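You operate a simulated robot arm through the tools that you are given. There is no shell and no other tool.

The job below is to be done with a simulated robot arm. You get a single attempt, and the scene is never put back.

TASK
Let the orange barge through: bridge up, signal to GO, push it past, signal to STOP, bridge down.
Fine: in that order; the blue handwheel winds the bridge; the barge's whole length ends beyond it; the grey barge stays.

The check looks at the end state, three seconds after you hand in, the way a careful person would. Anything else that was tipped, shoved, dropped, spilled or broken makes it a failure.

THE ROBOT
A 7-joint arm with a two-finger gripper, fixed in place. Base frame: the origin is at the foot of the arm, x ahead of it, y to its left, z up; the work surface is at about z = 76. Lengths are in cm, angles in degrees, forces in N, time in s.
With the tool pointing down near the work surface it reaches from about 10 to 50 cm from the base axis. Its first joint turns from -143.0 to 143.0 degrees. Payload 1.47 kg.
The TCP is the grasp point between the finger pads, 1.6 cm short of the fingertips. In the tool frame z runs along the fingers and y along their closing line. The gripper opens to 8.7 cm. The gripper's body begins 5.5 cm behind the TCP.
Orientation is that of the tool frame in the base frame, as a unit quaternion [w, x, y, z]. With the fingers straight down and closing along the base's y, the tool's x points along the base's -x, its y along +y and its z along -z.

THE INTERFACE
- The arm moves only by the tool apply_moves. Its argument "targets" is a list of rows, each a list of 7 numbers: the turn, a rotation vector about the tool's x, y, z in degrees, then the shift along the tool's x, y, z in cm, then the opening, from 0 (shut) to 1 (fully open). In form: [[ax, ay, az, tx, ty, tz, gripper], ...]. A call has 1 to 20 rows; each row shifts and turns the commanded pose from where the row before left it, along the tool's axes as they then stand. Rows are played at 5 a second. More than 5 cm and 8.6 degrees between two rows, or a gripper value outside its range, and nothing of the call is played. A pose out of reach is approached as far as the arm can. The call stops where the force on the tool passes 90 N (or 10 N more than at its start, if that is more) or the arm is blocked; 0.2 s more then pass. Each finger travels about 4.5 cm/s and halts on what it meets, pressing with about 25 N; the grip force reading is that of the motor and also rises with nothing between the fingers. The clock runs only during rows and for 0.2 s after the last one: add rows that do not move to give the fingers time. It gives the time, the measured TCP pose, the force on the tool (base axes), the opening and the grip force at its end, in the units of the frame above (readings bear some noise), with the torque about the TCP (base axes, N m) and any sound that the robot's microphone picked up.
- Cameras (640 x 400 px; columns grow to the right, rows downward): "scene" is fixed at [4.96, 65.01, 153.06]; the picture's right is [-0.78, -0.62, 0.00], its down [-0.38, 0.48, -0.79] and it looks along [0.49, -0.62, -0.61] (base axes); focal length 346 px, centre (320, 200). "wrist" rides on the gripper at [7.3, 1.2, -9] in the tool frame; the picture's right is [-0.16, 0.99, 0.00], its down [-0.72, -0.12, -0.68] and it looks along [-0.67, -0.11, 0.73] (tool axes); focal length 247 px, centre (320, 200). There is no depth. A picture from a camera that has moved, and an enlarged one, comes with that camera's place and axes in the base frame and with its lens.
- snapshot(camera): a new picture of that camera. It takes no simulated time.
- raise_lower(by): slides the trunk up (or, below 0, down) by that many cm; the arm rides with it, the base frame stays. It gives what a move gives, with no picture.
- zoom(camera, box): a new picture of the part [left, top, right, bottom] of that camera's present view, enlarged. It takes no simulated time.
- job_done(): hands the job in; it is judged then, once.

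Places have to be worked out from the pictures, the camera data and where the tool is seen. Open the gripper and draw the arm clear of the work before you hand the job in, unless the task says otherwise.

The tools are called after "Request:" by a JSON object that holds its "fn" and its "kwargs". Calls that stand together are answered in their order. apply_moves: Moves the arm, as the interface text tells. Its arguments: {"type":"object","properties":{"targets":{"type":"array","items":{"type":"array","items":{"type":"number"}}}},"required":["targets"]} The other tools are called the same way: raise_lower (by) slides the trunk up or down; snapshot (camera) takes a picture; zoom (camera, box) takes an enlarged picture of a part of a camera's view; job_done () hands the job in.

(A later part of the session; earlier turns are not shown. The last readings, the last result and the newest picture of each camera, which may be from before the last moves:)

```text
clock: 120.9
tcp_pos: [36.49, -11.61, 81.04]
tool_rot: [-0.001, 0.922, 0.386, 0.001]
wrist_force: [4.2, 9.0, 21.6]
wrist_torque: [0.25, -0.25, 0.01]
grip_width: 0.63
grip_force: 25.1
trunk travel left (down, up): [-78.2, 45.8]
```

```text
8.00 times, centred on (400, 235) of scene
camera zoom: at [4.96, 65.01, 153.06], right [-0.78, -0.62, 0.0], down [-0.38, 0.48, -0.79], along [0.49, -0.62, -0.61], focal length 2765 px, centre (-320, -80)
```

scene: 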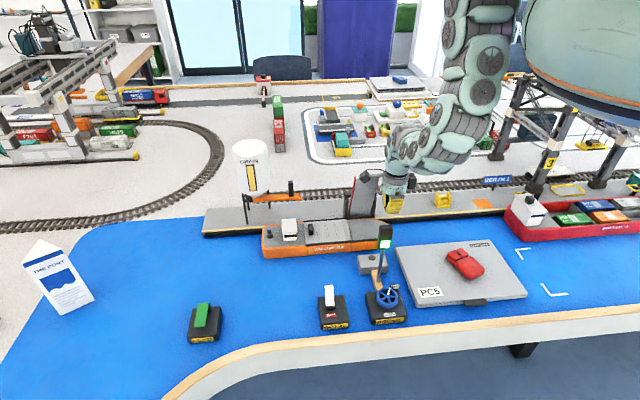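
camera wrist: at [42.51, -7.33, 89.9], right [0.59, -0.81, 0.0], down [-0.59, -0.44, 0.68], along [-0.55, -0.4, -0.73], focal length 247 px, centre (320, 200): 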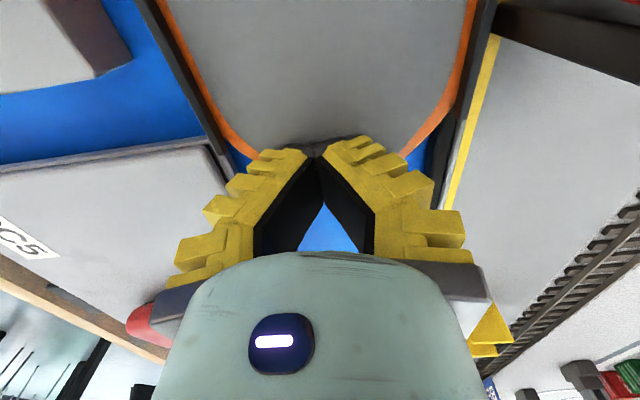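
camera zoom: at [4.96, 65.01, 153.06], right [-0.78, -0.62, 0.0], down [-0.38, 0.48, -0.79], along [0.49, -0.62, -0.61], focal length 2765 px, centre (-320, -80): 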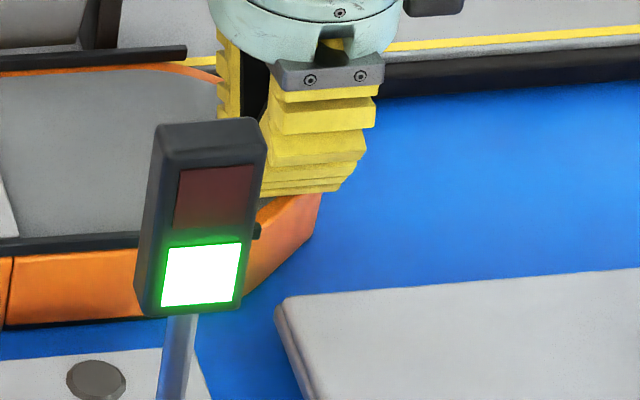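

There's about 1–1.5 cm between the hull and the grey barge. I keep dragging straight.

Request:
{"fn": "apply_moves", "kwargs": {"targets": [[0, 0, 0, -0.6, 0, 0, 0], [0, 0, 0, -0.6, 0, 0, 0], [0, 0, 0, -0.6, 0, 0, 0], [0, 0, 0, -0.6, 0, 0, 0], [0, 0, 0, -0.6, 0, 0, 0], [0, 0, 0, -0.6, 0, 0, 0], [0, 0, 0, -0.6, 0, 0, 0], [0, 0, 0, -0.6, 0, 0, 0], [0, 0, 0, 0, 0, 0, 0]]}}

Request:
{"fn": "snapshot", "kwargs": {"camera": "wrist"}}

Request:
{"fn": "snapshot", "kwargs": {"camera": "scene"}}

```text
clock: 122.9
tcp_pos: [32.98, -15.29, 80.78]
tool_rot: [-0.001, 0.923, 0.386, 0.0]
wrist_force: [2.1, 2.8, 6.9]
wrist_torque: [0.02, -0.14, 0.04]
grip_width: 0.0
grip_force: 24.9
trunk travel left (down, up): [-78.2, 45.8]
```

```text
taken
camera wrist: at [39.0, -10.89, 89.74], right [0.59, -0.81, 0.0], down [-0.59, -0.43, 0.68], along [-0.55, -0.4, -0.73], focal length 247 px, centre (320, 200)
```

wrist: 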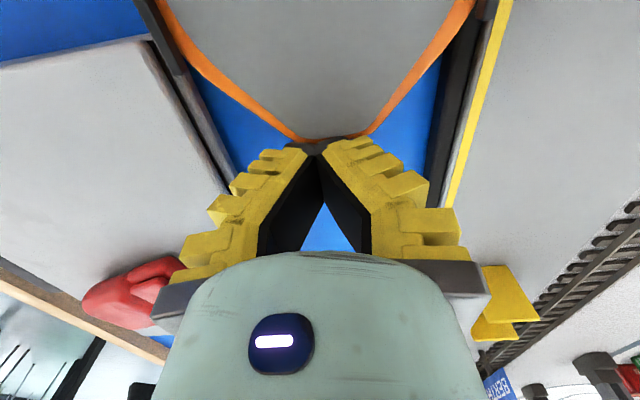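

```text
taken
```

scene: 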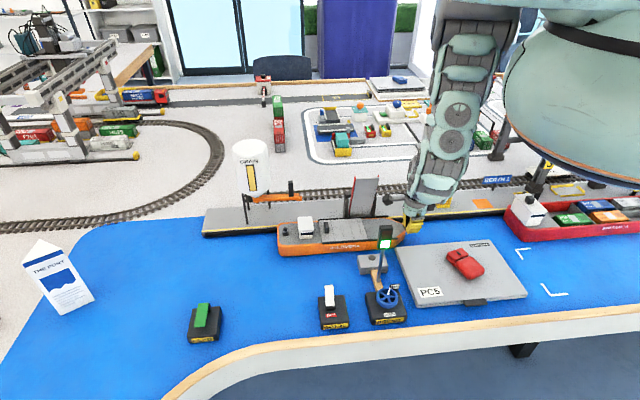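

The tips slid off over the bow. Since we are now beyond the bridge, I'll turn the hand 90° and pinch the bow rim/front plate (one finger outside, one inside) for a firm pull. Lift and rotate first.

Request:
{"fn": "raise_lower", "kwargs": {"by": 9}}

Request:
{"fn": "apply_moves", "kwargs": {"targets": [[0, 0, -8.2, 0, 0, 0, 0.2], [0, 0, -8.2, 0, 0, 0, 0.3], [0, 0, -8.2, 0, 0, 0, 0.4], [0, 0, -8.2, 0, 0, 0, 0.4], [0, 0, -8.2, 0, 0, 0, 0.4], [0, 0, -8.2, 0, 0, 0, 0.4], [0, 0, -8.2, 0, 0, 0, 0.4], [0, 0, -8.2, 0, 0, 0, 0.4], [0, 0, -8.2, 0, 0, 0, 0.4], [0, 0, -8.2, 0, 0, 0, 0.4], [0, 0, -8.2, 0, 0, 0, 0.4], [0, 0, 0, 0, 0, 0, 0.4], [0, 0, 0, 0, 0, 0, 0.4]]}}

Request:
{"fn": "snapshot", "kwargs": {"camera": "wrist"}}

Request:
{"fn": "snapshot", "kwargs": {"camera": "scene"}}

```text
clock: 124.2
tcp_pos: [32.89, -15.21, 89.8]
tool_rot: [-0.002, 0.922, 0.387, 0.0]
wrist_force: [0.5, 0.9, -0.1]
wrist_torque: [0.0, 0.0, 0.04]
grip_width: 0.02
grip_force: 24.8
trunk travel left (down, up): [-87.2, 36.8]
```

```text
clock: 127.0
tcp_pos: [32.86, -15.34, 89.71]
tool_rot: [-0.001, 0.377, 0.926, 0.0]
wrist_force: [-0.2, -0.3, -0.3]
wrist_torque: [-0.02, -0.01, -0.03]
grip_width: 4.05
grip_force: 4.2
trunk travel left (down, up): [-87.2, 36.8]
```

```text
taken
camera wrist: at [28.55, -9.36, 98.69], right [0.8, 0.6, 0.0], down [0.44, -0.59, 0.68], along [0.4, -0.55, -0.73], focal length 247 px, centre (320, 200)
```

wrist: 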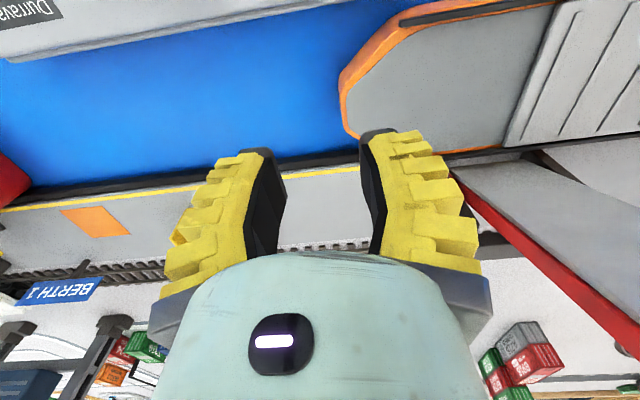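

```text
taken
```

scene: 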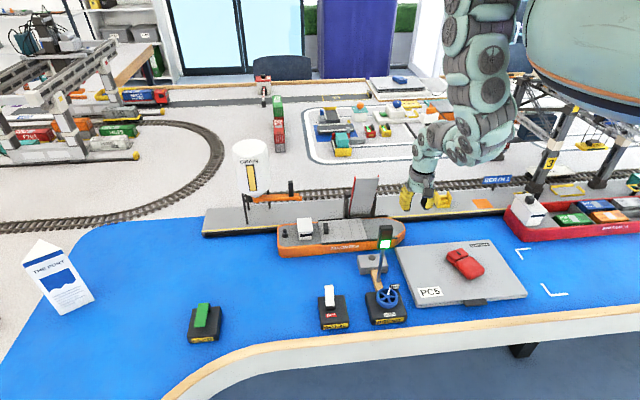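

Request:
{"fn": "zoom", "kwargs": {"camera": "wrist", "box": [300, 0, 540, 180]}}

Request:
{"fn": "zoom", "kwargs": {"camera": "scene", "box": [260, 180, 420, 280]}}

Request:
{"fn": "zoom", "kwargs": {"camera": "scene", "box": [390, 180, 550, 280]}}

```text
2.22 times, centred on (420, 90) of wrist
camera zoom: at [28.55, -9.36, 98.69], right [0.8, 0.6, 0.0], down [0.44, -0.59, 0.68], along [0.4, -0.55, -0.73], focal length 549 px, centre (98, 444)
```

zoom: 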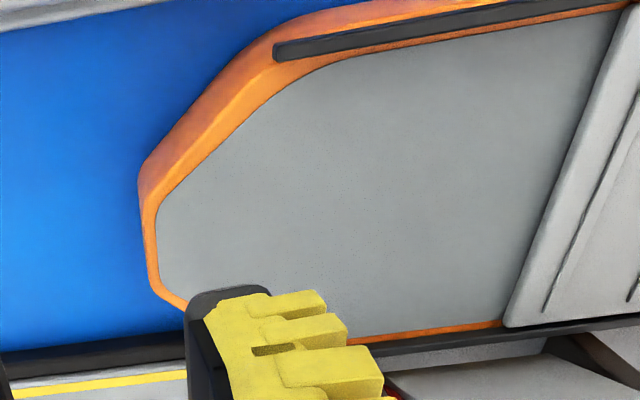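

```text
4.00 times, centred on (340, 230) of scene
camera zoom: at [4.96, 65.01, 153.06], right [-0.78, -0.62, 0.0], down [-0.38, 0.48, -0.79], along [0.49, -0.62, -0.61], focal length 1383 px, centre (240, 80)
```

zoom: 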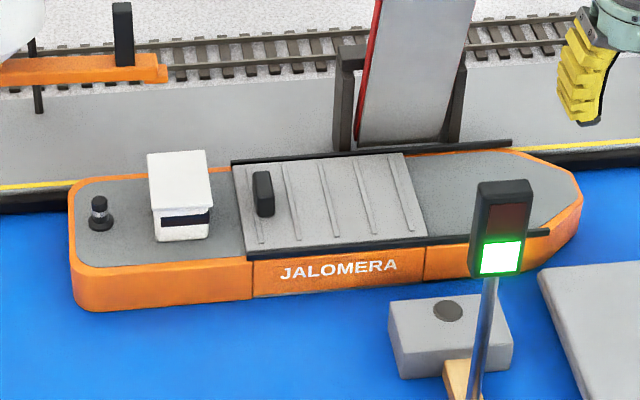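

```text
4.00 times, centred on (470, 230) of scene
camera zoom: at [4.96, 65.01, 153.06], right [-0.78, -0.62, 0.0], down [-0.38, 0.48, -0.79], along [0.49, -0.62, -0.61], focal length 1383 px, centre (-280, 80)
```

zoom: 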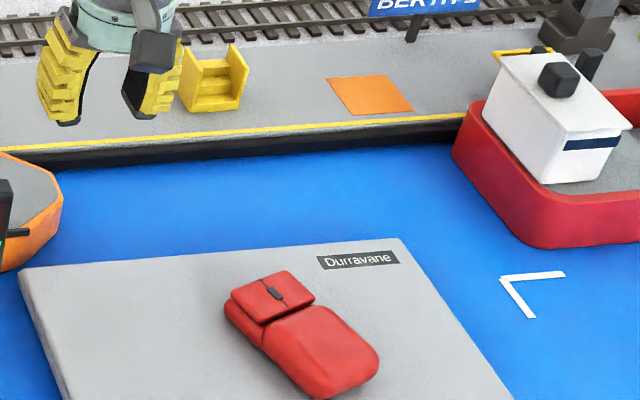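

Bow front: flat from w 33.5 to 36.7 at u≈14.2; red barge's end is at u≈−20; so the final bow target is u≈−17.5. Now I centre the open fingers over the bow rim and lower.

Request:
{"fn": "apply_moves", "kwargs": {"targets": [[0, 0, 0, -1.0, 2.1, 0, 0.4], [0, 0, 0, 0, 0, 0, 0.4], [0, 0, 0, 0, 0, 0, 0.4]]}}

Request:
{"fn": "raise_lower", "kwargs": {"by": -8}}

Request:
{"fn": "snapshot", "kwargs": {"camera": "wrist"}}

Request:
{"fn": "zoom", "kwargs": {"camera": "scene", "box": [360, 180, 460, 270]}}

```text
clock: 127.8
tcp_pos: [35.22, -14.62, 89.71]
tool_rot: [-0.002, 0.377, 0.926, 0.001]
wrist_force: [0.3, 0.1, 0.5]
wrist_torque: [-0.03, -0.01, -0.03]
grip_width: 4.12
grip_force: 3.8
trunk travel left (down, up): [-87.2, 36.8]
```

```text
clock: 128.9
tcp_pos: [35.24, -14.55, 81.75]
tool_rot: [-0.001, 0.377, 0.926, 0.0]
wrist_force: [0.0, 0.7, 0.2]
wrist_torque: [-0.02, 0.02, 0.0]
grip_width: 4.07
grip_force: 4.0
trunk travel left (down, up): [-79.2, 44.8]
```

```text
taken
camera wrist: at [30.91, -8.63, 90.65], right [0.8, 0.6, 0.0], down [0.44, -0.59, 0.68], along [0.4, -0.55, -0.73], focal length 247 px, centre (320, 200)
```

wrist: 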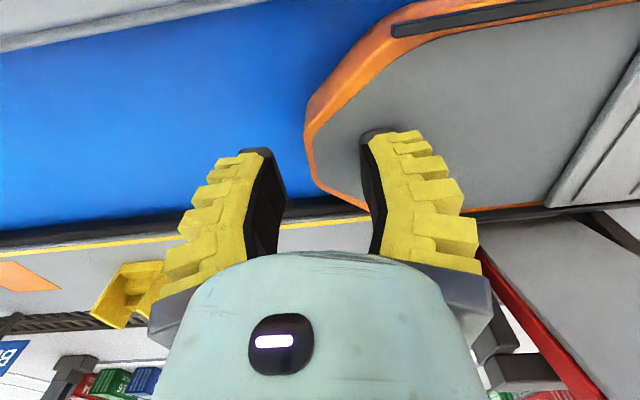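

```text
4.44 times, centred on (410, 225) of scene
camera zoom: at [4.96, 65.01, 153.06], right [-0.78, -0.62, 0.0], down [-0.38, 0.48, -0.79], along [0.49, -0.62, -0.61], focal length 1536 px, centre (-80, 89)
```

zoom: 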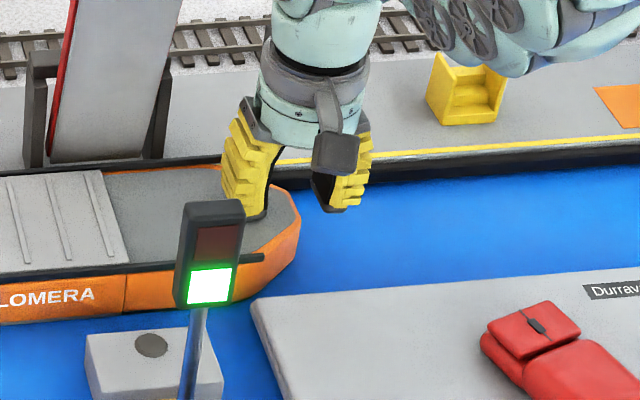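

One finger is over the deck and one outside the bow. Lower until the inner tip feels the deck, then close on the rim.

Request:
{"fn": "apply_moves", "kwargs": {"targets": [[0, 0, 0, 0, 0, 0.35, 0.4], [0, 0, 0, 0, 0, 0.2, 0.4], [0, 0, 0, 0, 0, 0.1, 0.4], [0, 0, 0, 0, 0, 0, 0.4]]}}

Request:
{"fn": "apply_moves", "kwargs": {"targets": [[0, 0, 0, 0, 0, 0, 0.3], [0, 0, 0, 0, 0, 0, 0.2], [0, 0, 0, 0, 0, 0, 0.1], [0, 0, 0, 0, 0, 0, 0], [0, 0, 0, 0, 0, 0, 0], [0, 0, 0, 0, 0, 0, 0], [0, 0, 0, 0, 0, 0, 0]]}}

Request:
{"fn": "snapshot", "kwargs": {"camera": "wrist"}}

```text
clock: 129.9
tcp_pos: [35.37, -14.48, 81.1]
tool_rot: [0.0, 0.377, 0.926, 0.002]
wrist_force: [-1.3, 1.5, 15.6]
wrist_torque: [0.35, -0.27, 0.06]
grip_width: 4.41
grip_force: 4.3
trunk travel left (down, up): [-79.2, 44.8]
```

```text
clock: 131.5
tcp_pos: [35.27, -14.41, 81.11]
tool_rot: [0.0, 0.377, 0.926, 0.0]
wrist_force: [1.6, 1.2, 8.1]
wrist_torque: [0.06, -0.08, 0.04]
grip_width: 0.01
grip_force: 25.2
trunk travel left (down, up): [-79.2, 44.8]
```

```text
taken
camera wrist: at [30.91, -8.52, 89.96], right [0.8, 0.6, 0.0], down [0.44, -0.59, 0.68], along [0.4, -0.55, -0.73], focal length 247 px, centre (320, 200)
```

wrist: 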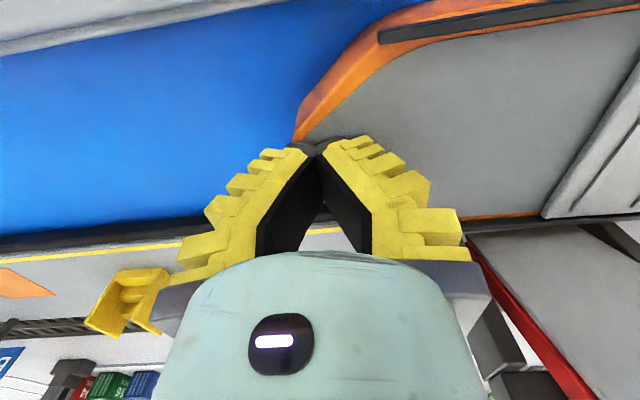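

The rim is flush with the deck (fingers closed right over it), so only friction holds. I'll do a friction pull with more margin: 4.5 cm behind the bow with a steady 25–35 N press.

Request:
{"fn": "apply_moves", "kwargs": {"targets": [[0, 0, 0, 0, 0, -0.8, 0], [0, 0, 0, 0.3, 2.2, 0, 0], [0, 0, 0, 0.3, 1.8, 0, 0], [0, 0, 0, 0, 0, 0.5, 0], [0, 0, 0, 0, 0, 0.3, 0], [0, 0, 0, 0, 0, 0.1, 0], [0, 0, 0, 0, 0, 0, 0]]}}

Request:
{"fn": "apply_moves", "kwargs": {"targets": [[0, 0, 0, 0, 0, 0.1, 0], [0, 0, 0, 0, 0, 0, 0]]}}

```text
clock: 133.1
tcp_pos: [37.57, -11.26, 81.06]
tool_rot: [-0.002, 0.377, 0.926, 0.0]
wrist_force: [-12.8, 3.8, 31.6]
wrist_torque: [0.31, -0.17, 0.16]
grip_width: 0.6
grip_force: 25.4
trunk travel left (down, up): [-79.2, 44.8]
```

```text
clock: 133.7
tcp_pos: [37.57, -11.32, 81.02]
tool_rot: [-0.001, 0.377, 0.926, 0.0]
wrist_force: [-22.9, 8.1, 65.9]
wrist_torque: [0.67, -0.42, 0.21]
grip_width: 0.63
grip_force: 25.4
trunk travel left (down, up): [-79.2, 44.8]
```

Request:
{"fn": "apply_moves", "kwargs": {"targets": [[0, 0, 0, 0, -0.5, -0.02, 0], [0, 0, 0, 0, -0.5, 0, 0], [0, 0, 0, 0, -0.5, 0, 0], [0, 0, 0, 0, -0.5, 0, 0], [0, 0, 0, 0, -0.5, 0, 0], [0, 0, 0, 0, -0.5, 0, 0], [0, 0, 0, 0, 0, 0, 0]]}}

Request:
{"fn": "snapshot", "kwargs": {"camera": "wrist"}}

Request:
{"fn": "zoom", "kwargs": {"camera": "scene", "box": [260, 180, 420, 280]}}

```text
clock: 135.3
tcp_pos: [36.18, -13.09, 80.97]
tool_rot: [0.003, 0.378, 0.926, 0.004]
wrist_force: [8.4, 15.6, 38.6]
wrist_torque: [0.35, -0.23, 0.1]
grip_width: 0.61
grip_force: 24.8
trunk travel left (down, up): [-79.2, 44.8]
```

```text
taken
camera wrist: at [31.78, -7.14, 89.95], right [0.8, 0.59, 0.01], down [0.43, -0.59, 0.68], along [0.41, -0.54, -0.73], focal length 247 px, centre (320, 200)
```

wrist: 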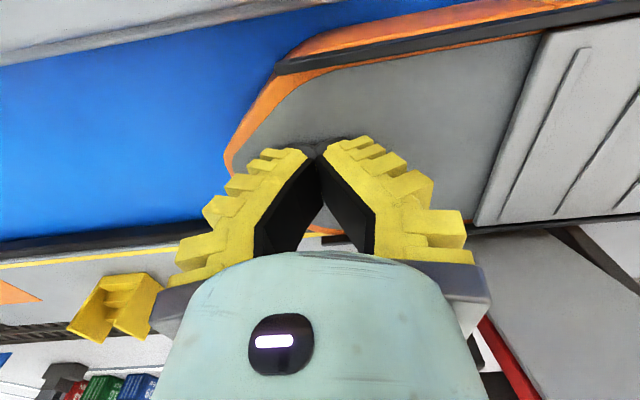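

```text
4.00 times, centred on (340, 230) of scene
camera zoom: at [4.96, 65.01, 153.06], right [-0.78, -0.62, 0.0], down [-0.38, 0.48, -0.79], along [0.49, -0.62, -0.61], focal length 1383 px, centre (240, 80)
```

zoom: 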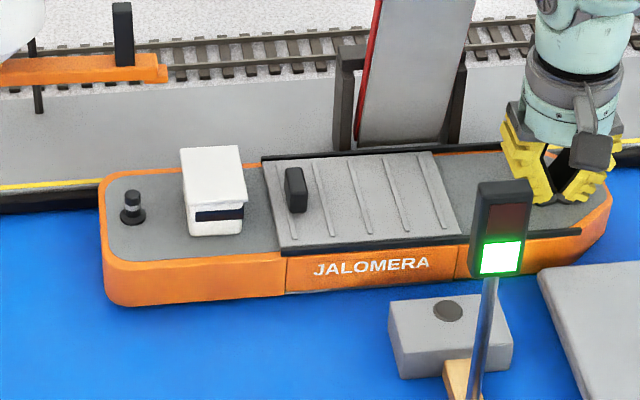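

It holds well at ~40 N press (barge +2.4 cm). Continue.

Request:
{"fn": "apply_moves", "kwargs": {"targets": [[0, 0, 0, 0, -0.5, 0, 0], [0, 0, 0, 0, -0.6, 0, 0], [0, 0, 0, 0, -0.6, 0, 0], [0, 0, 0, 0, -0.6, 0, 0], [0, 0, 0, 0, -0.6, 0, 0], [0, 0, 0, 0, -0.6, 0, 0], [0, 0, 0, 0, -0.6, 0, 0], [0, 0, 0, 0, 0, 0, 0]]}}

Request:
{"fn": "snapshot", "kwargs": {"camera": "wrist"}}

Request:
{"fn": "zoom", "kwargs": {"camera": "scene", "box": [270, 180, 430, 280]}}

```text
clock: 137.1
tcp_pos: [32.99, -16.15, 81.21]
tool_rot: [0.001, 0.378, 0.926, 0.002]
wrist_force: [8.5, 6.2, 27.0]
wrist_torque: [0.23, -0.28, -0.04]
grip_width: 0.62
grip_force: 24.9
trunk travel left (down, up): [-79.2, 44.8]
```

```text
taken
camera wrist: at [28.65, -10.35, 89.95], right [0.8, 0.6, 0.01], down [0.43, -0.59, 0.68], along [0.41, -0.54, -0.73], focal length 247 px, centre (320, 200)
```

wrist: 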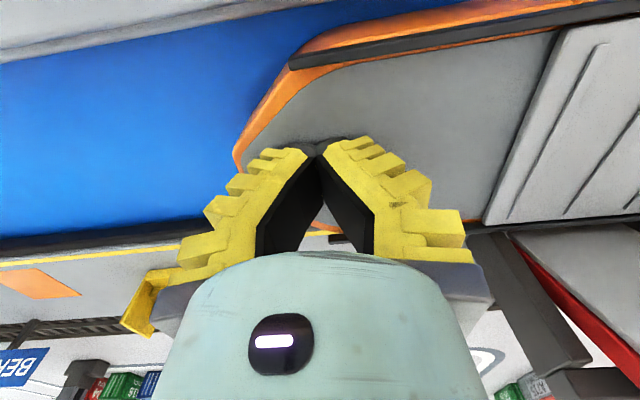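

```text
4.00 times, centred on (350, 230) of scene
camera zoom: at [4.96, 65.01, 153.06], right [-0.78, -0.62, 0.0], down [-0.38, 0.48, -0.79], along [0.49, -0.62, -0.61], focal length 1383 px, centre (200, 80)
```

zoom: 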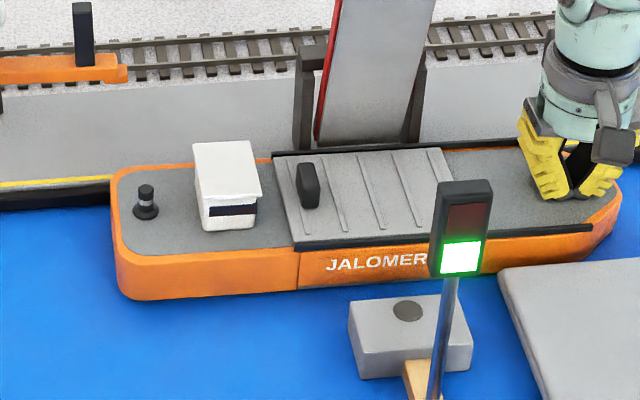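

Another ~3.8 cm. Keep going with a slightly firmer press.

Request:
{"fn": "apply_moves", "kwargs": {"targets": [[0, 0, 0, 0, 0, 0.1, 0], [0, 0, 0, 0, -0.6, 0, 0], [0, 0, 0, 0, -0.6, 0, 0], [0, 0, 0, 0, -0.6, 0, 0], [0, 0, 0, 0, -0.6, 0, 0], [0, 0, 0, 0, -0.6, 0, 0], [0, 0, 0, 0, -0.6, 0, 0], [0, 0, 0, 0, -0.6, 0, 0], [0, 0, 0, 0, 0, 0, 0]]}}

Request:
{"fn": "snapshot", "kwargs": {"camera": "wrist"}}

Request:
{"fn": "snapshot", "kwargs": {"camera": "scene"}}

```text
clock: 139.1
tcp_pos: [30.21, -19.13, 81.01]
tool_rot: [0.002, 0.378, 0.926, 0.005]
wrist_force: [7.9, 16.8, 50.9]
wrist_torque: [0.45, -0.29, 0.28]
grip_width: 0.59
grip_force: 25.2
trunk travel left (down, up): [-79.2, 44.8]
```

```text
taken
camera wrist: at [25.82, -13.24, 89.91], right [0.8, 0.6, 0.01], down [0.43, -0.59, 0.68], along [0.41, -0.54, -0.73], focal length 247 px, centre (320, 200)
```

wrist: 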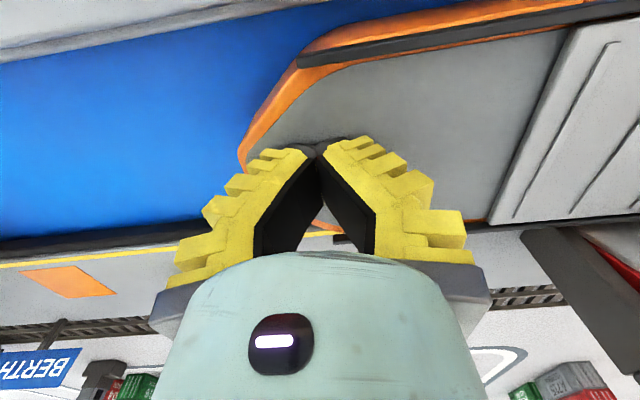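

```text
taken
```

scene: 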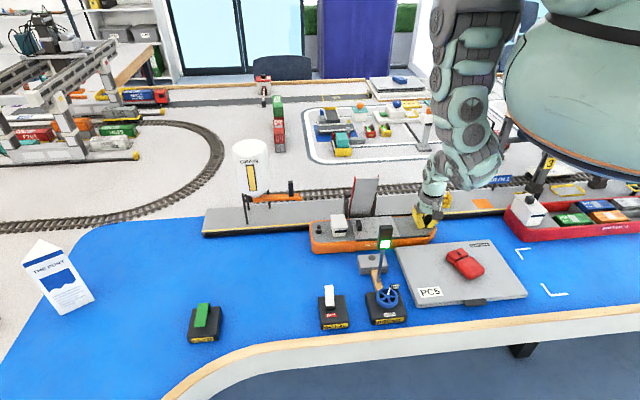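

Works well; keep repeating.

Request:
{"fn": "apply_moves", "kwargs": {"targets": [[0, 0, 0, 0, -0.6, 0, 0], [0, 0, 0, 0, -0.6, 0, 0], [0, 0, 0, 0, -0.6, 0, 0], [0, 0, 0, 0, -0.6, 0, 0], [0, 0, 0, 0, -0.6, 0, 0], [0, 0, 0, 0, -0.6, 0, 0], [0, 0, 0, 0, -0.6, 0, 0], [0, 0, 0, 0, 0, 0, 0]]}}

Request:
{"fn": "snapshot", "kwargs": {"camera": "wrist"}}

Request:
{"fn": "zoom", "kwargs": {"camera": "scene", "box": [300, 180, 540, 310]}}

```text
clock: 140.9
tcp_pos: [27.56, -21.82, 80.97]
tool_rot: [0.002, 0.379, 0.925, 0.005]
wrist_force: [5.5, 32.8, 82.6]
wrist_torque: [0.79, -0.44, 0.23]
grip_width: 0.59
grip_force: 24.8
trunk travel left (down, up): [-79.2, 44.8]
```

```text
taken
camera wrist: at [23.15, -16.06, 89.88], right [0.81, 0.59, 0.01], down [0.43, -0.6, 0.68], along [0.41, -0.54, -0.73], focal length 247 px, centre (320, 200)
```

wrist: 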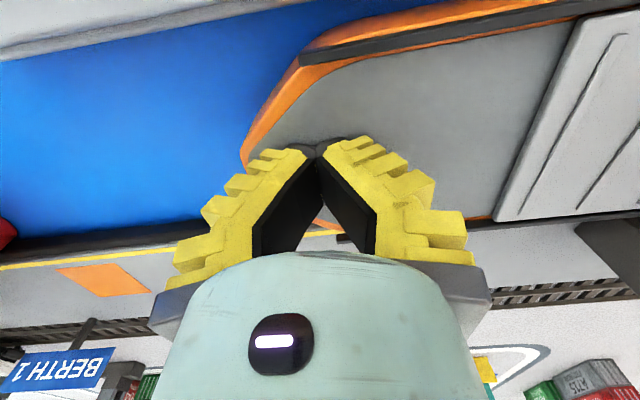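

```text
2.67 times, centred on (420, 245) of scene
camera zoom: at [4.96, 65.01, 153.06], right [-0.78, -0.62, 0.0], down [-0.38, 0.48, -0.79], along [0.49, -0.62, -0.61], focal length 922 px, centre (53, 80)
```

zoom: 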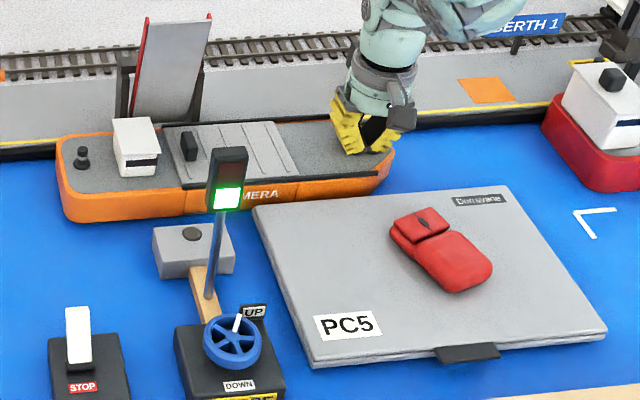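

Press force is getting high (83 N); I ease it and continue.

Request:
{"fn": "apply_moves", "kwargs": {"targets": [[0, 0, 0, 0, 0, -0.15, 0], [0, 0, 0, 0, -0.6, -0.02, 0], [0, 0, 0, 0, -0.6, -0.02, 0], [0, 0, 0, 0, -0.6, -0.02, 0], [0, 0, 0, 0, -0.6, -0.02, 0], [0, 0, 0, 0, -0.6, 0, 0], [0, 0, 0, 0, -0.6, 0, 0], [0, 0, 0, 0, 0, 0, 0]]}}

Request:
{"fn": "snapshot", "kwargs": {"camera": "wrist"}}

Request:
{"fn": "zoom", "kwargs": {"camera": "scene", "box": [300, 180, 540, 310]}}

```text
clock: 142.7
tcp_pos: [24.46, -24.84, 81.07]
tool_rot: [0.0, 0.378, 0.926, 0.0]
wrist_force: [3.3, 3.2, 10.8]
wrist_torque: [0.09, -0.13, -0.03]
grip_width: 0.03
grip_force: 24.7
trunk travel left (down, up): [-79.2, 44.8]
```

```text
taken
camera wrist: at [20.14, -19.01, 89.98], right [0.8, 0.59, 0.0], down [0.44, -0.59, 0.68], along [0.4, -0.55, -0.73], focal length 247 px, centre (320, 200)
```

wrist: 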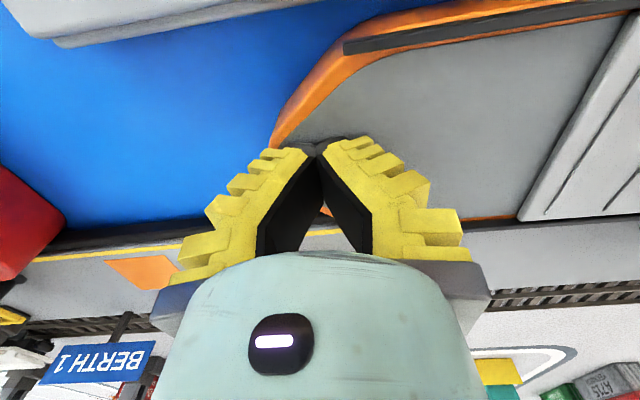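

```text
2.67 times, centred on (420, 245) of scene
camera zoom: at [4.96, 65.01, 153.06], right [-0.78, -0.62, 0.0], down [-0.38, 0.48, -0.79], along [0.49, -0.62, -0.61], focal length 922 px, centre (53, 80)
```

zoom: 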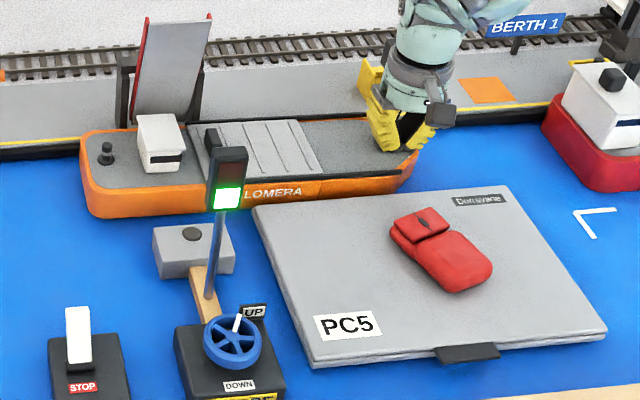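

The tips slipped near the end. I re-seat further back on the bow deck and pull again.

Request:
{"fn": "apply_moves", "kwargs": {"targets": [[0, 0, 0, 0, 0, -0.8, 0], [0, 0, 0, 0, 2.0, 0, 0], [0, 0, 0, 0, 2.0, 0, 0], [0, 0, 0, 0, 0, 0.5, 0], [0, 0, 0, 0, 0, 0.3, 0], [0, 0, 0, 0, 0, 0.1, 0], [0, 0, 0, 0, 0, 0, 0]]}}

Request:
{"fn": "apply_moves", "kwargs": {"targets": [[0, 0, 0, 0, 0, 0.06, 0], [0, 0, 0, 0, 0, 0, 0]]}}

```text
clock: 144.3
tcp_pos: [27.14, -22.22, 81.11]
tool_rot: [0.0, 0.377, 0.926, 0.0]
wrist_force: [-6.1, 6.1, 39.5]
wrist_torque: [0.35, -0.25, -0.04]
grip_width: 0.59
grip_force: 24.5
trunk travel left (down, up): [-79.2, 44.8]
```

```text
clock: 144.9
tcp_pos: [27.3, -22.09, 81.02]
tool_rot: [0.0, 0.377, 0.926, 0.0]
wrist_force: [-10.8, 10.4, 67.5]
wrist_torque: [0.69, -0.41, 0.1]
grip_width: 0.58
grip_force: 25.8
trunk travel left (down, up): [-79.2, 44.8]
```

Request:
{"fn": "apply_moves", "kwargs": {"targets": [[0, 0, 0, 0, -0.6, -0.02, 0], [0, 0, 0, 0, -0.6, -0.01, 0], [0, 0, 0, 0, -0.6, -0.01, 0], [0, 0, 0, 0, -0.6, 0, 0], [0, 0, 0, 0, -0.6, 0, 0], [0, 0, 0, 0, -0.6, 0, 0], [0, 0, 0, 0, -0.6, 0, 0], [0, 0, 0, 0, 0, 0, 0]]}}

Request:
{"fn": "snapshot", "kwargs": {"camera": "wrist"}}

Request:
{"fn": "zoom", "kwargs": {"camera": "scene", "box": [300, 180, 540, 310]}}

```text
clock: 145.5
tcp_pos: [27.14, -22.13, 81.07]
tool_rot: [0.004, 0.377, 0.926, 0.01]
wrist_force: [-2.8, 26.8, 79.2]
wrist_torque: [0.44, -0.18, 0.05]
grip_width: 0.6
grip_force: 25.1
trunk travel left (down, up): [-79.2, 44.8]
stopped in row 2: the force on the tool passed its limit at 93 N (the readings are from after the stop); the commanded pose is now the measured one
```

```text
taken
camera wrist: at [22.71, -16.39, 89.97], right [0.8, 0.6, 0.02], down [0.43, -0.6, 0.68], along [0.42, -0.53, -0.74], focal length 247 px, centre (320, 200)
```

wrist: 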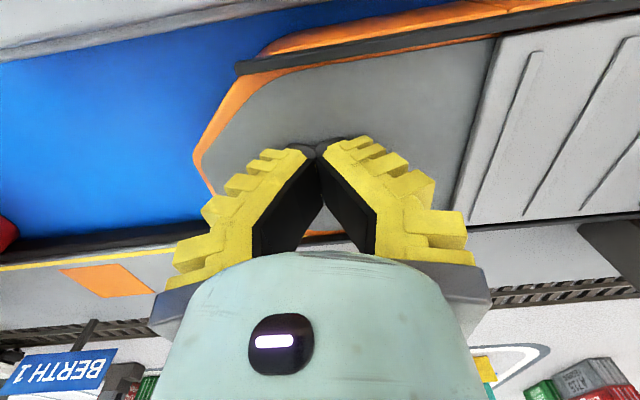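

```text
2.67 times, centred on (420, 245) of scene
camera zoom: at [4.96, 65.01, 153.06], right [-0.78, -0.62, 0.0], down [-0.38, 0.48, -0.79], along [0.49, -0.62, -0.61], focal length 922 px, centre (53, 80)
```

zoom: 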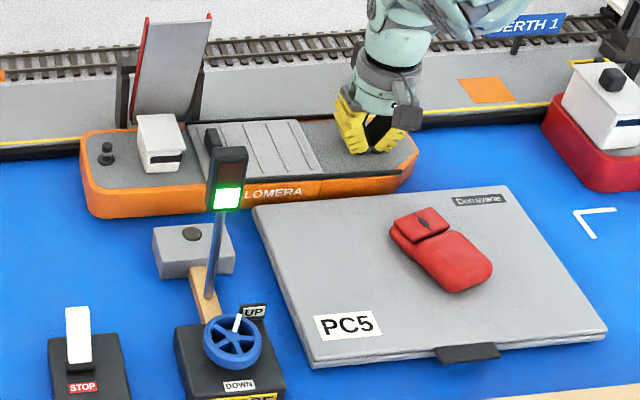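

Too much press; ease it and pull.

Request:
{"fn": "apply_moves", "kwargs": {"targets": [[0, 0, 0, 0, 0, -0.2, 0], [0, 0, 0, 0, -0.5, -0.02, 0], [0, 0, 0, 0, -0.6, -0.02, 0], [0, 0, 0, 0, -0.6, -0.01, 0], [0, 0, 0, 0, -0.6, 0, 0], [0, 0, 0, 0, -0.6, 0, 0], [0, 0, 0, 0, -0.6, 0, 0], [0, 0, 0, 0, 0, 0, 0]]}}

Request:
{"fn": "zoom", "kwargs": {"camera": "scene", "box": [300, 180, 540, 310]}}

```text
clock: 147.3
tcp_pos: [24.25, -25.13, 81.09]
tool_rot: [0.001, 0.376, 0.926, 0.006]
wrist_force: [2.9, 2.0, 9.9]
wrist_torque: [0.06, -0.09, 0.04]
grip_width: 0.01
grip_force: 24.9
trunk travel left (down, up): [-79.2, 44.8]
```

```text
2.67 times, centred on (420, 245) of scene
camera zoom: at [4.96, 65.01, 153.06], right [-0.78, -0.62, 0.0], down [-0.38, 0.48, -0.79], along [0.49, -0.62, -0.61], focal length 922 px, centre (53, 80)
```

zoom: 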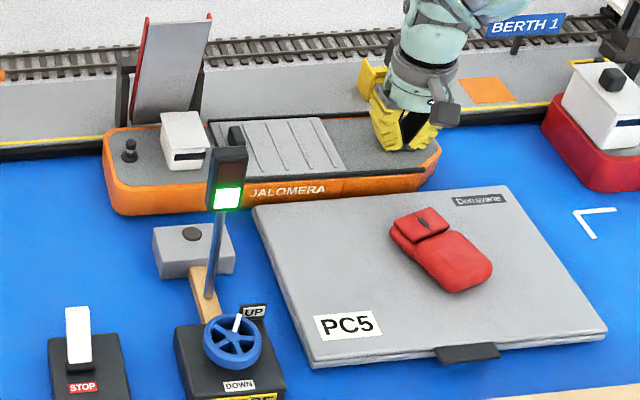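

Another 2.6 cm (bow ≈ −5). Press again to ~45 N and continue.

Request:
{"fn": "apply_moves", "kwargs": {"targets": [[0, 0, 0, 0, 0, 0.12, 0], [0, 0, 0, 0, -0.5, 0.02, 0], [0, 0, 0, 0, -0.6, 0.02, 0], [0, 0, 0, 0, -0.6, 0.01, 0], [0, 0, 0, 0, -0.6, 0, 0], [0, 0, 0, 0, -0.6, 0, 0], [0, 0, 0, 0, -0.6, 0, 0], [0, 0, 0, 0, 0, 0, 0]]}}

Request:
{"fn": "snapshot", "kwargs": {"camera": "wrist"}}

Request:
{"fn": "zoom", "kwargs": {"camera": "scene", "box": [300, 180, 540, 310]}}

```text
clock: 149.1
tcp_pos: [22.24, -27.39, 80.95]
tool_rot: [0.003, 0.377, 0.926, 0.008]
wrist_force: [8.8, 23.7, 60.8]
wrist_torque: [0.54, -0.27, 0.11]
grip_width: 0.6
grip_force: 25.0
trunk travel left (down, up): [-79.2, 44.8]
```

```text
taken
camera wrist: at [17.79, -21.51, 89.92], right [0.8, 0.6, 0.02], down [0.43, -0.6, 0.68], along [0.41, -0.54, -0.73], focal length 247 px, centre (320, 200)
```

wrist: 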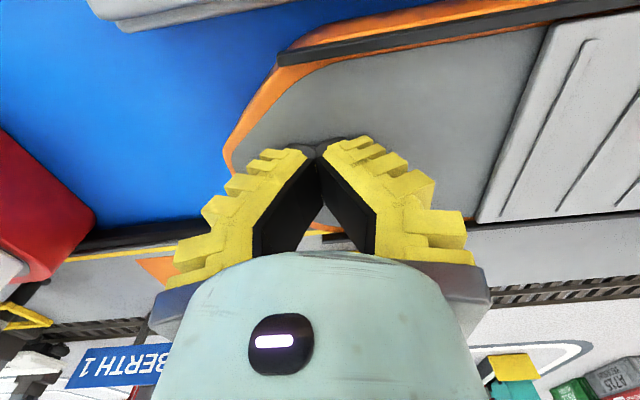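

```text
2.67 times, centred on (420, 245) of scene
camera zoom: at [4.96, 65.01, 153.06], right [-0.78, -0.62, 0.0], down [-0.38, 0.48, -0.79], along [0.49, -0.62, -0.61], focal length 922 px, centre (53, 80)
```

zoom: 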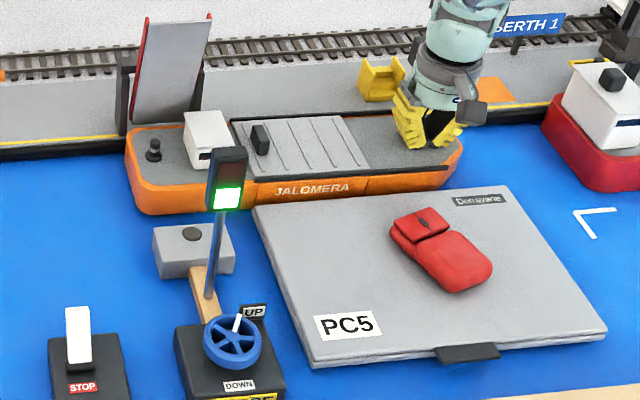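

Bow ≈ −7.5 now. Continue the same way.

Request:
{"fn": "apply_moves", "kwargs": {"targets": [[0, 0, 0, 0, -0.3, -0.08, 0], [0, 0, 0, 0, -0.6, 0, 0], [0, 0, 0, 0, -0.6, 0, 0], [0, 0, 0, 0, -0.6, 0, 0], [0, 0, 0, 0, -0.6, 0, 0], [0, 0, 0, 0, -0.6, 0, 0], [0, 0, 0, 0, 0, 0, 0]]}}

Request:
{"fn": "zoom", "kwargs": {"camera": "scene", "box": [300, 180, 540, 310]}}

```text
clock: 150.7
tcp_pos: [19.92, -29.62, 81.03]
tool_rot: [0.002, 0.377, 0.926, 0.009]
wrist_force: [10.8, 21.4, 65.7]
wrist_torque: [0.46, -0.37, 0.04]
grip_width: 0.59
grip_force: 24.7
trunk travel left (down, up): [-79.2, 44.8]
```

```text
2.67 times, centred on (420, 245) of scene
camera zoom: at [4.96, 65.01, 153.06], right [-0.78, -0.62, 0.0], down [-0.38, 0.48, -0.79], along [0.49, -0.62, -0.61], focal length 922 px, centre (53, 80)
```

zoom: 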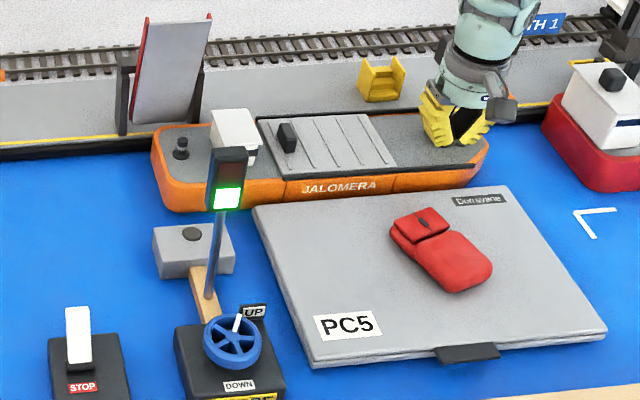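

Request:
{"fn": "apply_moves", "kwargs": {"targets": [[0, 0, 0, 0, -0.3, -0.08, 0], [0, 0, 0, 0, -0.6, 0, 0], [0, 0, 0, 0, -0.6, 0, 0], [0, 0, 0, 0, -0.6, 0, 0], [0, 0, 0, 0, -0.6, 0, 0], [0, 0, 0, 0, 0, 0, 0]]}}

Request:
{"fn": "snapshot", "kwargs": {"camera": "wrist"}}

Request:
{"fn": "zoom", "kwargs": {"camera": "scene", "box": [300, 180, 540, 310]}}

```text
clock: 152.1
tcp_pos: [18.1, -31.6, 81.04]
tool_rot: [0.004, 0.378, 0.926, 0.008]
wrist_force: [10.5, 19.7, 66.1]
wrist_torque: [0.49, -0.37, -0.13]
grip_width: 0.58
grip_force: 25.4
trunk travel left (down, up): [-79.2, 44.8]
```

```text
taken
camera wrist: at [13.53, -25.82, 89.91], right [0.8, 0.6, 0.02], down [0.43, -0.6, 0.68], along [0.41, -0.54, -0.73], focal length 247 px, centre (320, 200)
```

wrist: 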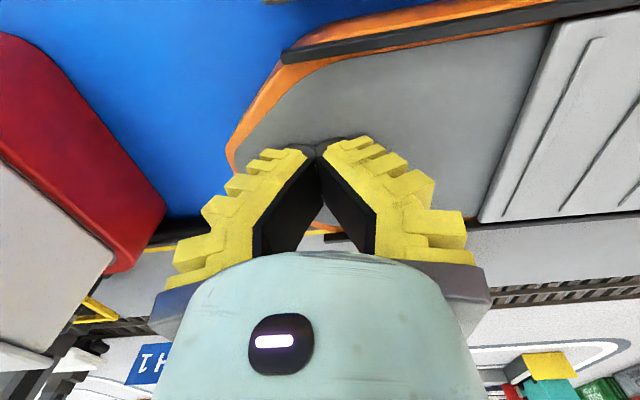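

```text
2.67 times, centred on (420, 245) of scene
camera zoom: at [4.96, 65.01, 153.06], right [-0.78, -0.62, 0.0], down [-0.38, 0.48, -0.79], along [0.49, -0.62, -0.61], focal length 922 px, centre (53, 80)
```

zoom: 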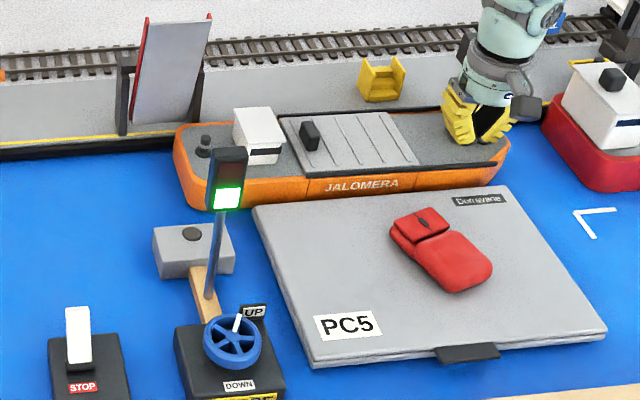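

By the waterline, red's end is at u≈−22.3 and the bow at ≈ −13.8, stern ≈ 25.7. About 4.5 cm more is needed; continue in two short pulls.

Request:
{"fn": "apply_moves", "kwargs": {"targets": [[0, 0, 0, 0, -0.3, -0.08, 0], [0, 0, 0, 0, -0.6, 0, 0], [0, 0, 0, 0, -0.6, 0, 0], [0, 0, 0, 0, -0.6, 0, 0], [0, 0, 0, 0, -0.6, 0, 0], [0, 0, 0, 0, 0, 0, 0]]}}

Request:
{"fn": "snapshot", "kwargs": {"camera": "wrist"}}

Request:
{"fn": "zoom", "kwargs": {"camera": "scene", "box": [320, 180, 560, 310]}}

```text
clock: 153.5
tcp_pos: [15.95, -33.75, 80.96]
tool_rot: [0.003, 0.378, 0.926, 0.004]
wrist_force: [7.5, 13.1, 39.8]
wrist_torque: [0.32, -0.24, 0.19]
grip_width: 0.61
grip_force: 24.9
trunk travel left (down, up): [-79.2, 44.8]
```

```text
taken
camera wrist: at [11.47, -27.96, 89.93], right [0.8, 0.59, 0.01], down [0.43, -0.59, 0.68], along [0.41, -0.54, -0.73], focal length 247 px, centre (320, 200)
```

wrist: 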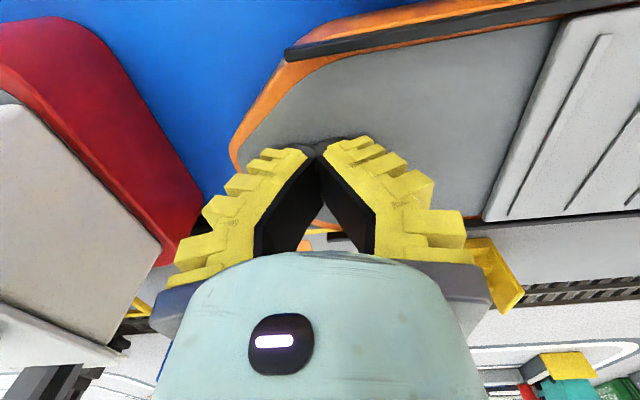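

```text
2.67 times, centred on (440, 245) of scene
camera zoom: at [4.96, 65.01, 153.06], right [-0.78, -0.62, 0.0], down [-0.38, 0.48, -0.79], along [0.49, -0.62, -0.61], focal length 922 px, centre (0, 80)
```

zoom: 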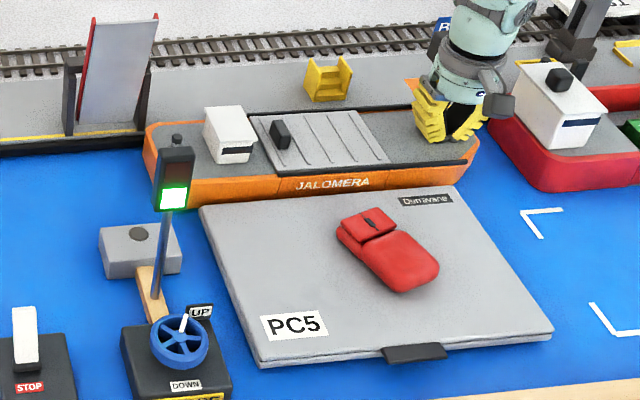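

Bow ≈ −16.7 with 5.5 cm to the red barge; stern ≈ 22.5, right at the bridge edge. I pull about 2.5 cm more.

Request:
{"fn": "apply_moves", "kwargs": {"targets": [[0, 0, 0, 0, -0.4, 0, 0], [0, 0, 0, 0, -0.6, 0, 0], [0, 0, 0, 0, -0.6, 0, 0], [0, 0, 0, 0, -0.6, 0, 0], [0, 0, 0, 0, -0.4, 0, 0], [0, 0, 0, 0, 0, 0, 0]]}}

Request:
{"fn": "snapshot", "kwargs": {"camera": "wrist"}}

Request:
{"fn": "zoom", "kwargs": {"camera": "scene", "box": [320, 180, 560, 310]}}

```text
clock: 154.9
tcp_pos: [14.18, -34.6, 81.86]
tool_rot: [0.001, 0.379, 0.926, 0.006]
wrist_force: [-0.3, 0.2, 0.0]
wrist_torque: [-0.02, -0.01, -0.03]
grip_width: 0.0
grip_force: 24.9
out of reach, approached as far as the arm can: row 2, 3, 4, 5
trunk travel left (down, up): [-79.2, 44.8]
```

```text
taken
camera wrist: at [9.82, -28.67, 90.81], right [0.8, 0.6, 0.01], down [0.43, -0.6, 0.68], along [0.41, -0.54, -0.74], focal length 247 px, centre (320, 200)
```

wrist: 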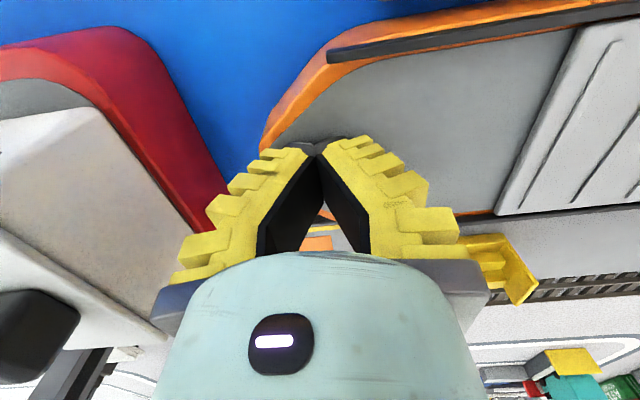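

```text
2.67 times, centred on (440, 245) of scene
camera zoom: at [4.96, 65.01, 153.06], right [-0.78, -0.62, 0.0], down [-0.38, 0.48, -0.79], along [0.49, -0.62, -0.61], focal length 922 px, centre (0, 80)
```

zoom: 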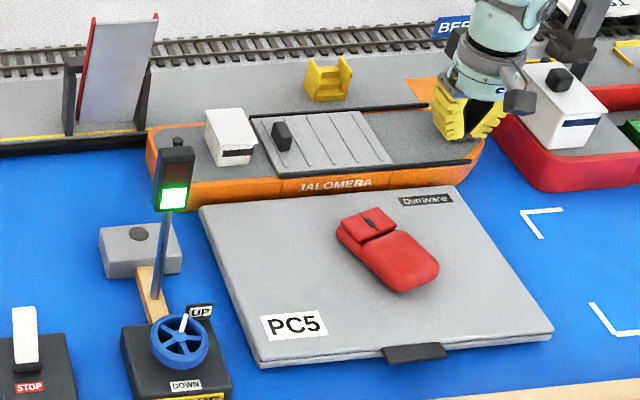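

That pose hit the arm's limit (wrist). I'll instead push on the aft face of the hatch knob. Lift and move back over the hatch.

Request:
{"fn": "raise_lower", "kwargs": {"by": 10}}

Request:
{"fn": "apply_moves", "kwargs": {"targets": [[0, 0, 0, 0, 4, 0, 0], [0, 0, 0, 0, 4, 0, 0], [0, 0, 0, 0, 4, 0, 0], [0, 0, 0, 0, 4, 0, 0], [0, 0, 0, 0, 4, 0, 0], [0, 0, 0, 0, 3, 0, 0], [0, 0, 0, 0, 0, 0, 0], [0, 0, 0, 0, 0, 0, 0]]}}

Request:
{"fn": "snapshot", "kwargs": {"camera": "wrist"}}

Request:
{"fn": "zoom", "kwargs": {"camera": "scene", "box": [320, 180, 560, 310]}}

```text
clock: 156.2
tcp_pos: [14.22, -34.42, 91.91]
tool_rot: [0.001, 0.378, 0.926, 0.005]
wrist_force: [0.1, 0.1, -0.3]
wrist_torque: [0.03, 0.02, -0.01]
grip_width: 0.0
grip_force: 24.9
trunk travel left (down, up): [-89.2, 34.8]
```

```text
clock: 158.0
tcp_pos: [30.41, -18.03, 91.86]
tool_rot: [0.0, 0.378, 0.926, 0.006]
wrist_force: [1.2, -0.1, 0.1]
wrist_torque: [-0.02, 0.0, 0.03]
grip_width: 0.01
grip_force: 25.2
trunk travel left (down, up): [-89.2, 34.8]
```

```text
taken
camera wrist: at [26.04, -12.14, 100.85], right [0.8, 0.6, 0.01], down [0.43, -0.6, 0.68], along [0.41, -0.54, -0.74], focal length 247 px, centre (320, 200)
```

wrist: 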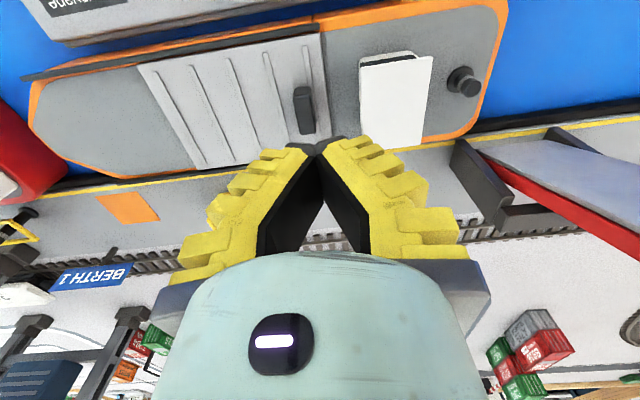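

```text
2.67 times, centred on (440, 245) of scene
camera zoom: at [4.96, 65.01, 153.06], right [-0.78, -0.62, 0.0], down [-0.38, 0.48, -0.79], along [0.49, -0.62, -0.61], focal length 922 px, centre (0, 80)
```

zoom: 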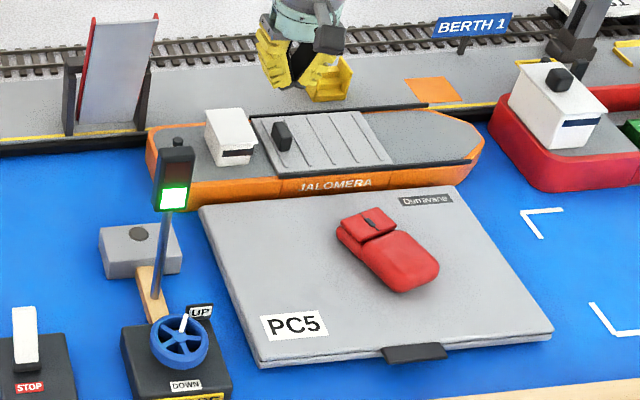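

There isn't room behind the knob for the fingers. Instead I'll repeat the friction pull but from the aft part of the bow deck (u≈−8.5), which is well within reach.

Request:
{"fn": "apply_moves", "kwargs": {"targets": [[0, 0, 0, 0, -4.3, 0, 0], [0, 0, 0, 0, -4.3, 0, 0], [0, 0, 0, 0, -4.3, 0, 0], [0, 0, 0, 0, -4.3, 0, 0], [0, 0, 0, 0, 0, 0, 0], [0, 0, 0, 0, 0, 0, 0]]}}

Request:
{"fn": "raise_lower", "kwargs": {"by": -8.5}}

Request:
{"fn": "snapshot", "kwargs": {"camera": "wrist"}}

```text
clock: 159.4
tcp_pos: [18.42, -30.3, 91.77]
tool_rot: [0.001, 0.377, 0.926, 0.006]
wrist_force: [-0.2, -0.8, -0.9]
wrist_torque: [-0.02, 0.03, 0.01]
grip_width: 0.0
grip_force: 24.6
trunk travel left (down, up): [-89.2, 34.8]
```

```text
clock: 160.6
tcp_pos: [18.3, -30.26, 83.28]
tool_rot: [0.002, 0.378, 0.926, 0.006]
wrist_force: [-0.7, -0.2, 0.2]
wrist_torque: [0.02, -0.02, -0.03]
grip_width: 0.0
grip_force: 25.0
trunk travel left (down, up): [-80.7, 43.3]
```

```text
taken
camera wrist: at [13.98, -24.46, 92.21], right [0.8, 0.6, 0.01], down [0.43, -0.6, 0.68], along [0.41, -0.54, -0.74], focal length 247 px, centre (320, 200)
```

wrist: 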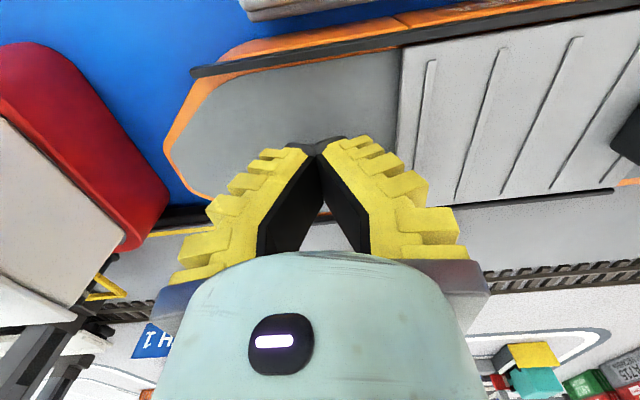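

Good placement on the bow deck, ahead of the hatch. Lower to contact and pull.

Request:
{"fn": "apply_moves", "kwargs": {"targets": [[0, 0, 0, 0, 0, 0.8, 0], [0, 0, 0, 0, 0, 0.8, 0], [0, 0, 0, 0, 0, 0.4, 0], [0, 0, 0, 0, 0, 0.2, 0], [0, 0, 0, 0, 0, 0.1, 0], [0, 0, 0, 0, 0, 0, 0]]}}

```text
clock: 162.0
tcp_pos: [18.27, -30.36, 81.04]
tool_rot: [0.0, 0.378, 0.926, 0.006]
wrist_force: [-7.6, 18.9, 67.8]
wrist_torque: [0.54, -0.49, 0.34]
grip_width: 0.59
grip_force: 25.4
trunk travel left (down, up): [-80.7, 43.3]
```

Request:
{"fn": "apply_moves", "kwargs": {"targets": [[0, 0, 0, 0, -0.4, -0.1, 0], [0, 0, 0, 0, -0.6, 0, 0], [0, 0, 0, 0, -0.6, 0, 0], [0, 0, 0, 0, -0.6, 0, 0], [0, 0, 0, 0, -0.5, 0, 0], [0, 0, 0, 0, 0, 0, 0]]}}

Request:
{"fn": "snapshot", "kwargs": {"camera": "wrist"}}

Request:
{"fn": "zoom", "kwargs": {"camera": "scene", "box": [320, 180, 560, 310]}}

```text
clock: 162.7
tcp_pos: [18.24, -30.68, 81.18]
tool_rot: [0.004, 0.379, 0.925, 0.013]
wrist_force: [6.9, 25.4, 70.6]
wrist_torque: [0.22, -0.18, 0.14]
grip_width: 0.59
grip_force: 25.4
trunk travel left (down, up): [-80.7, 43.3]
stopped in row 3: the force on the tool passed its limit at 98 N (the readings are from after the stop); the commanded pose is now the measured one
```

```text
taken
camera wrist: at [13.76, -24.99, 90.07], right [0.8, 0.6, 0.03], down [0.42, -0.6, 0.67], along [0.42, -0.53, -0.74], focal length 247 px, centre (320, 200)
```

wrist: 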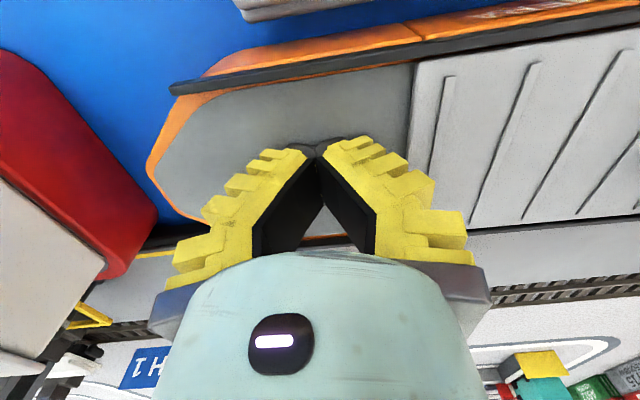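

```text
2.67 times, centred on (440, 245) of scene
camera zoom: at [4.96, 65.01, 153.06], right [-0.78, -0.62, 0.0], down [-0.38, 0.48, -0.79], along [0.49, -0.62, -0.61], focal length 922 px, centre (0, 80)
```

zoom: 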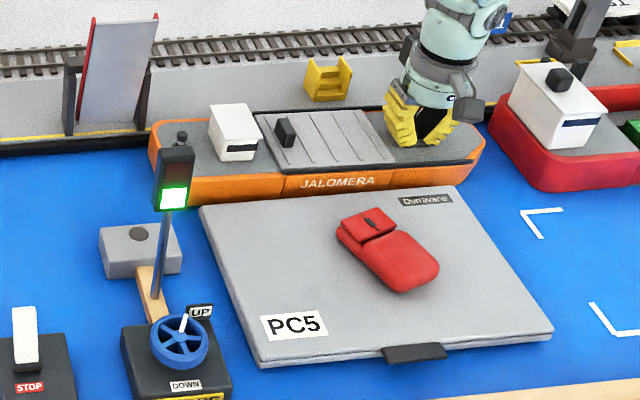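

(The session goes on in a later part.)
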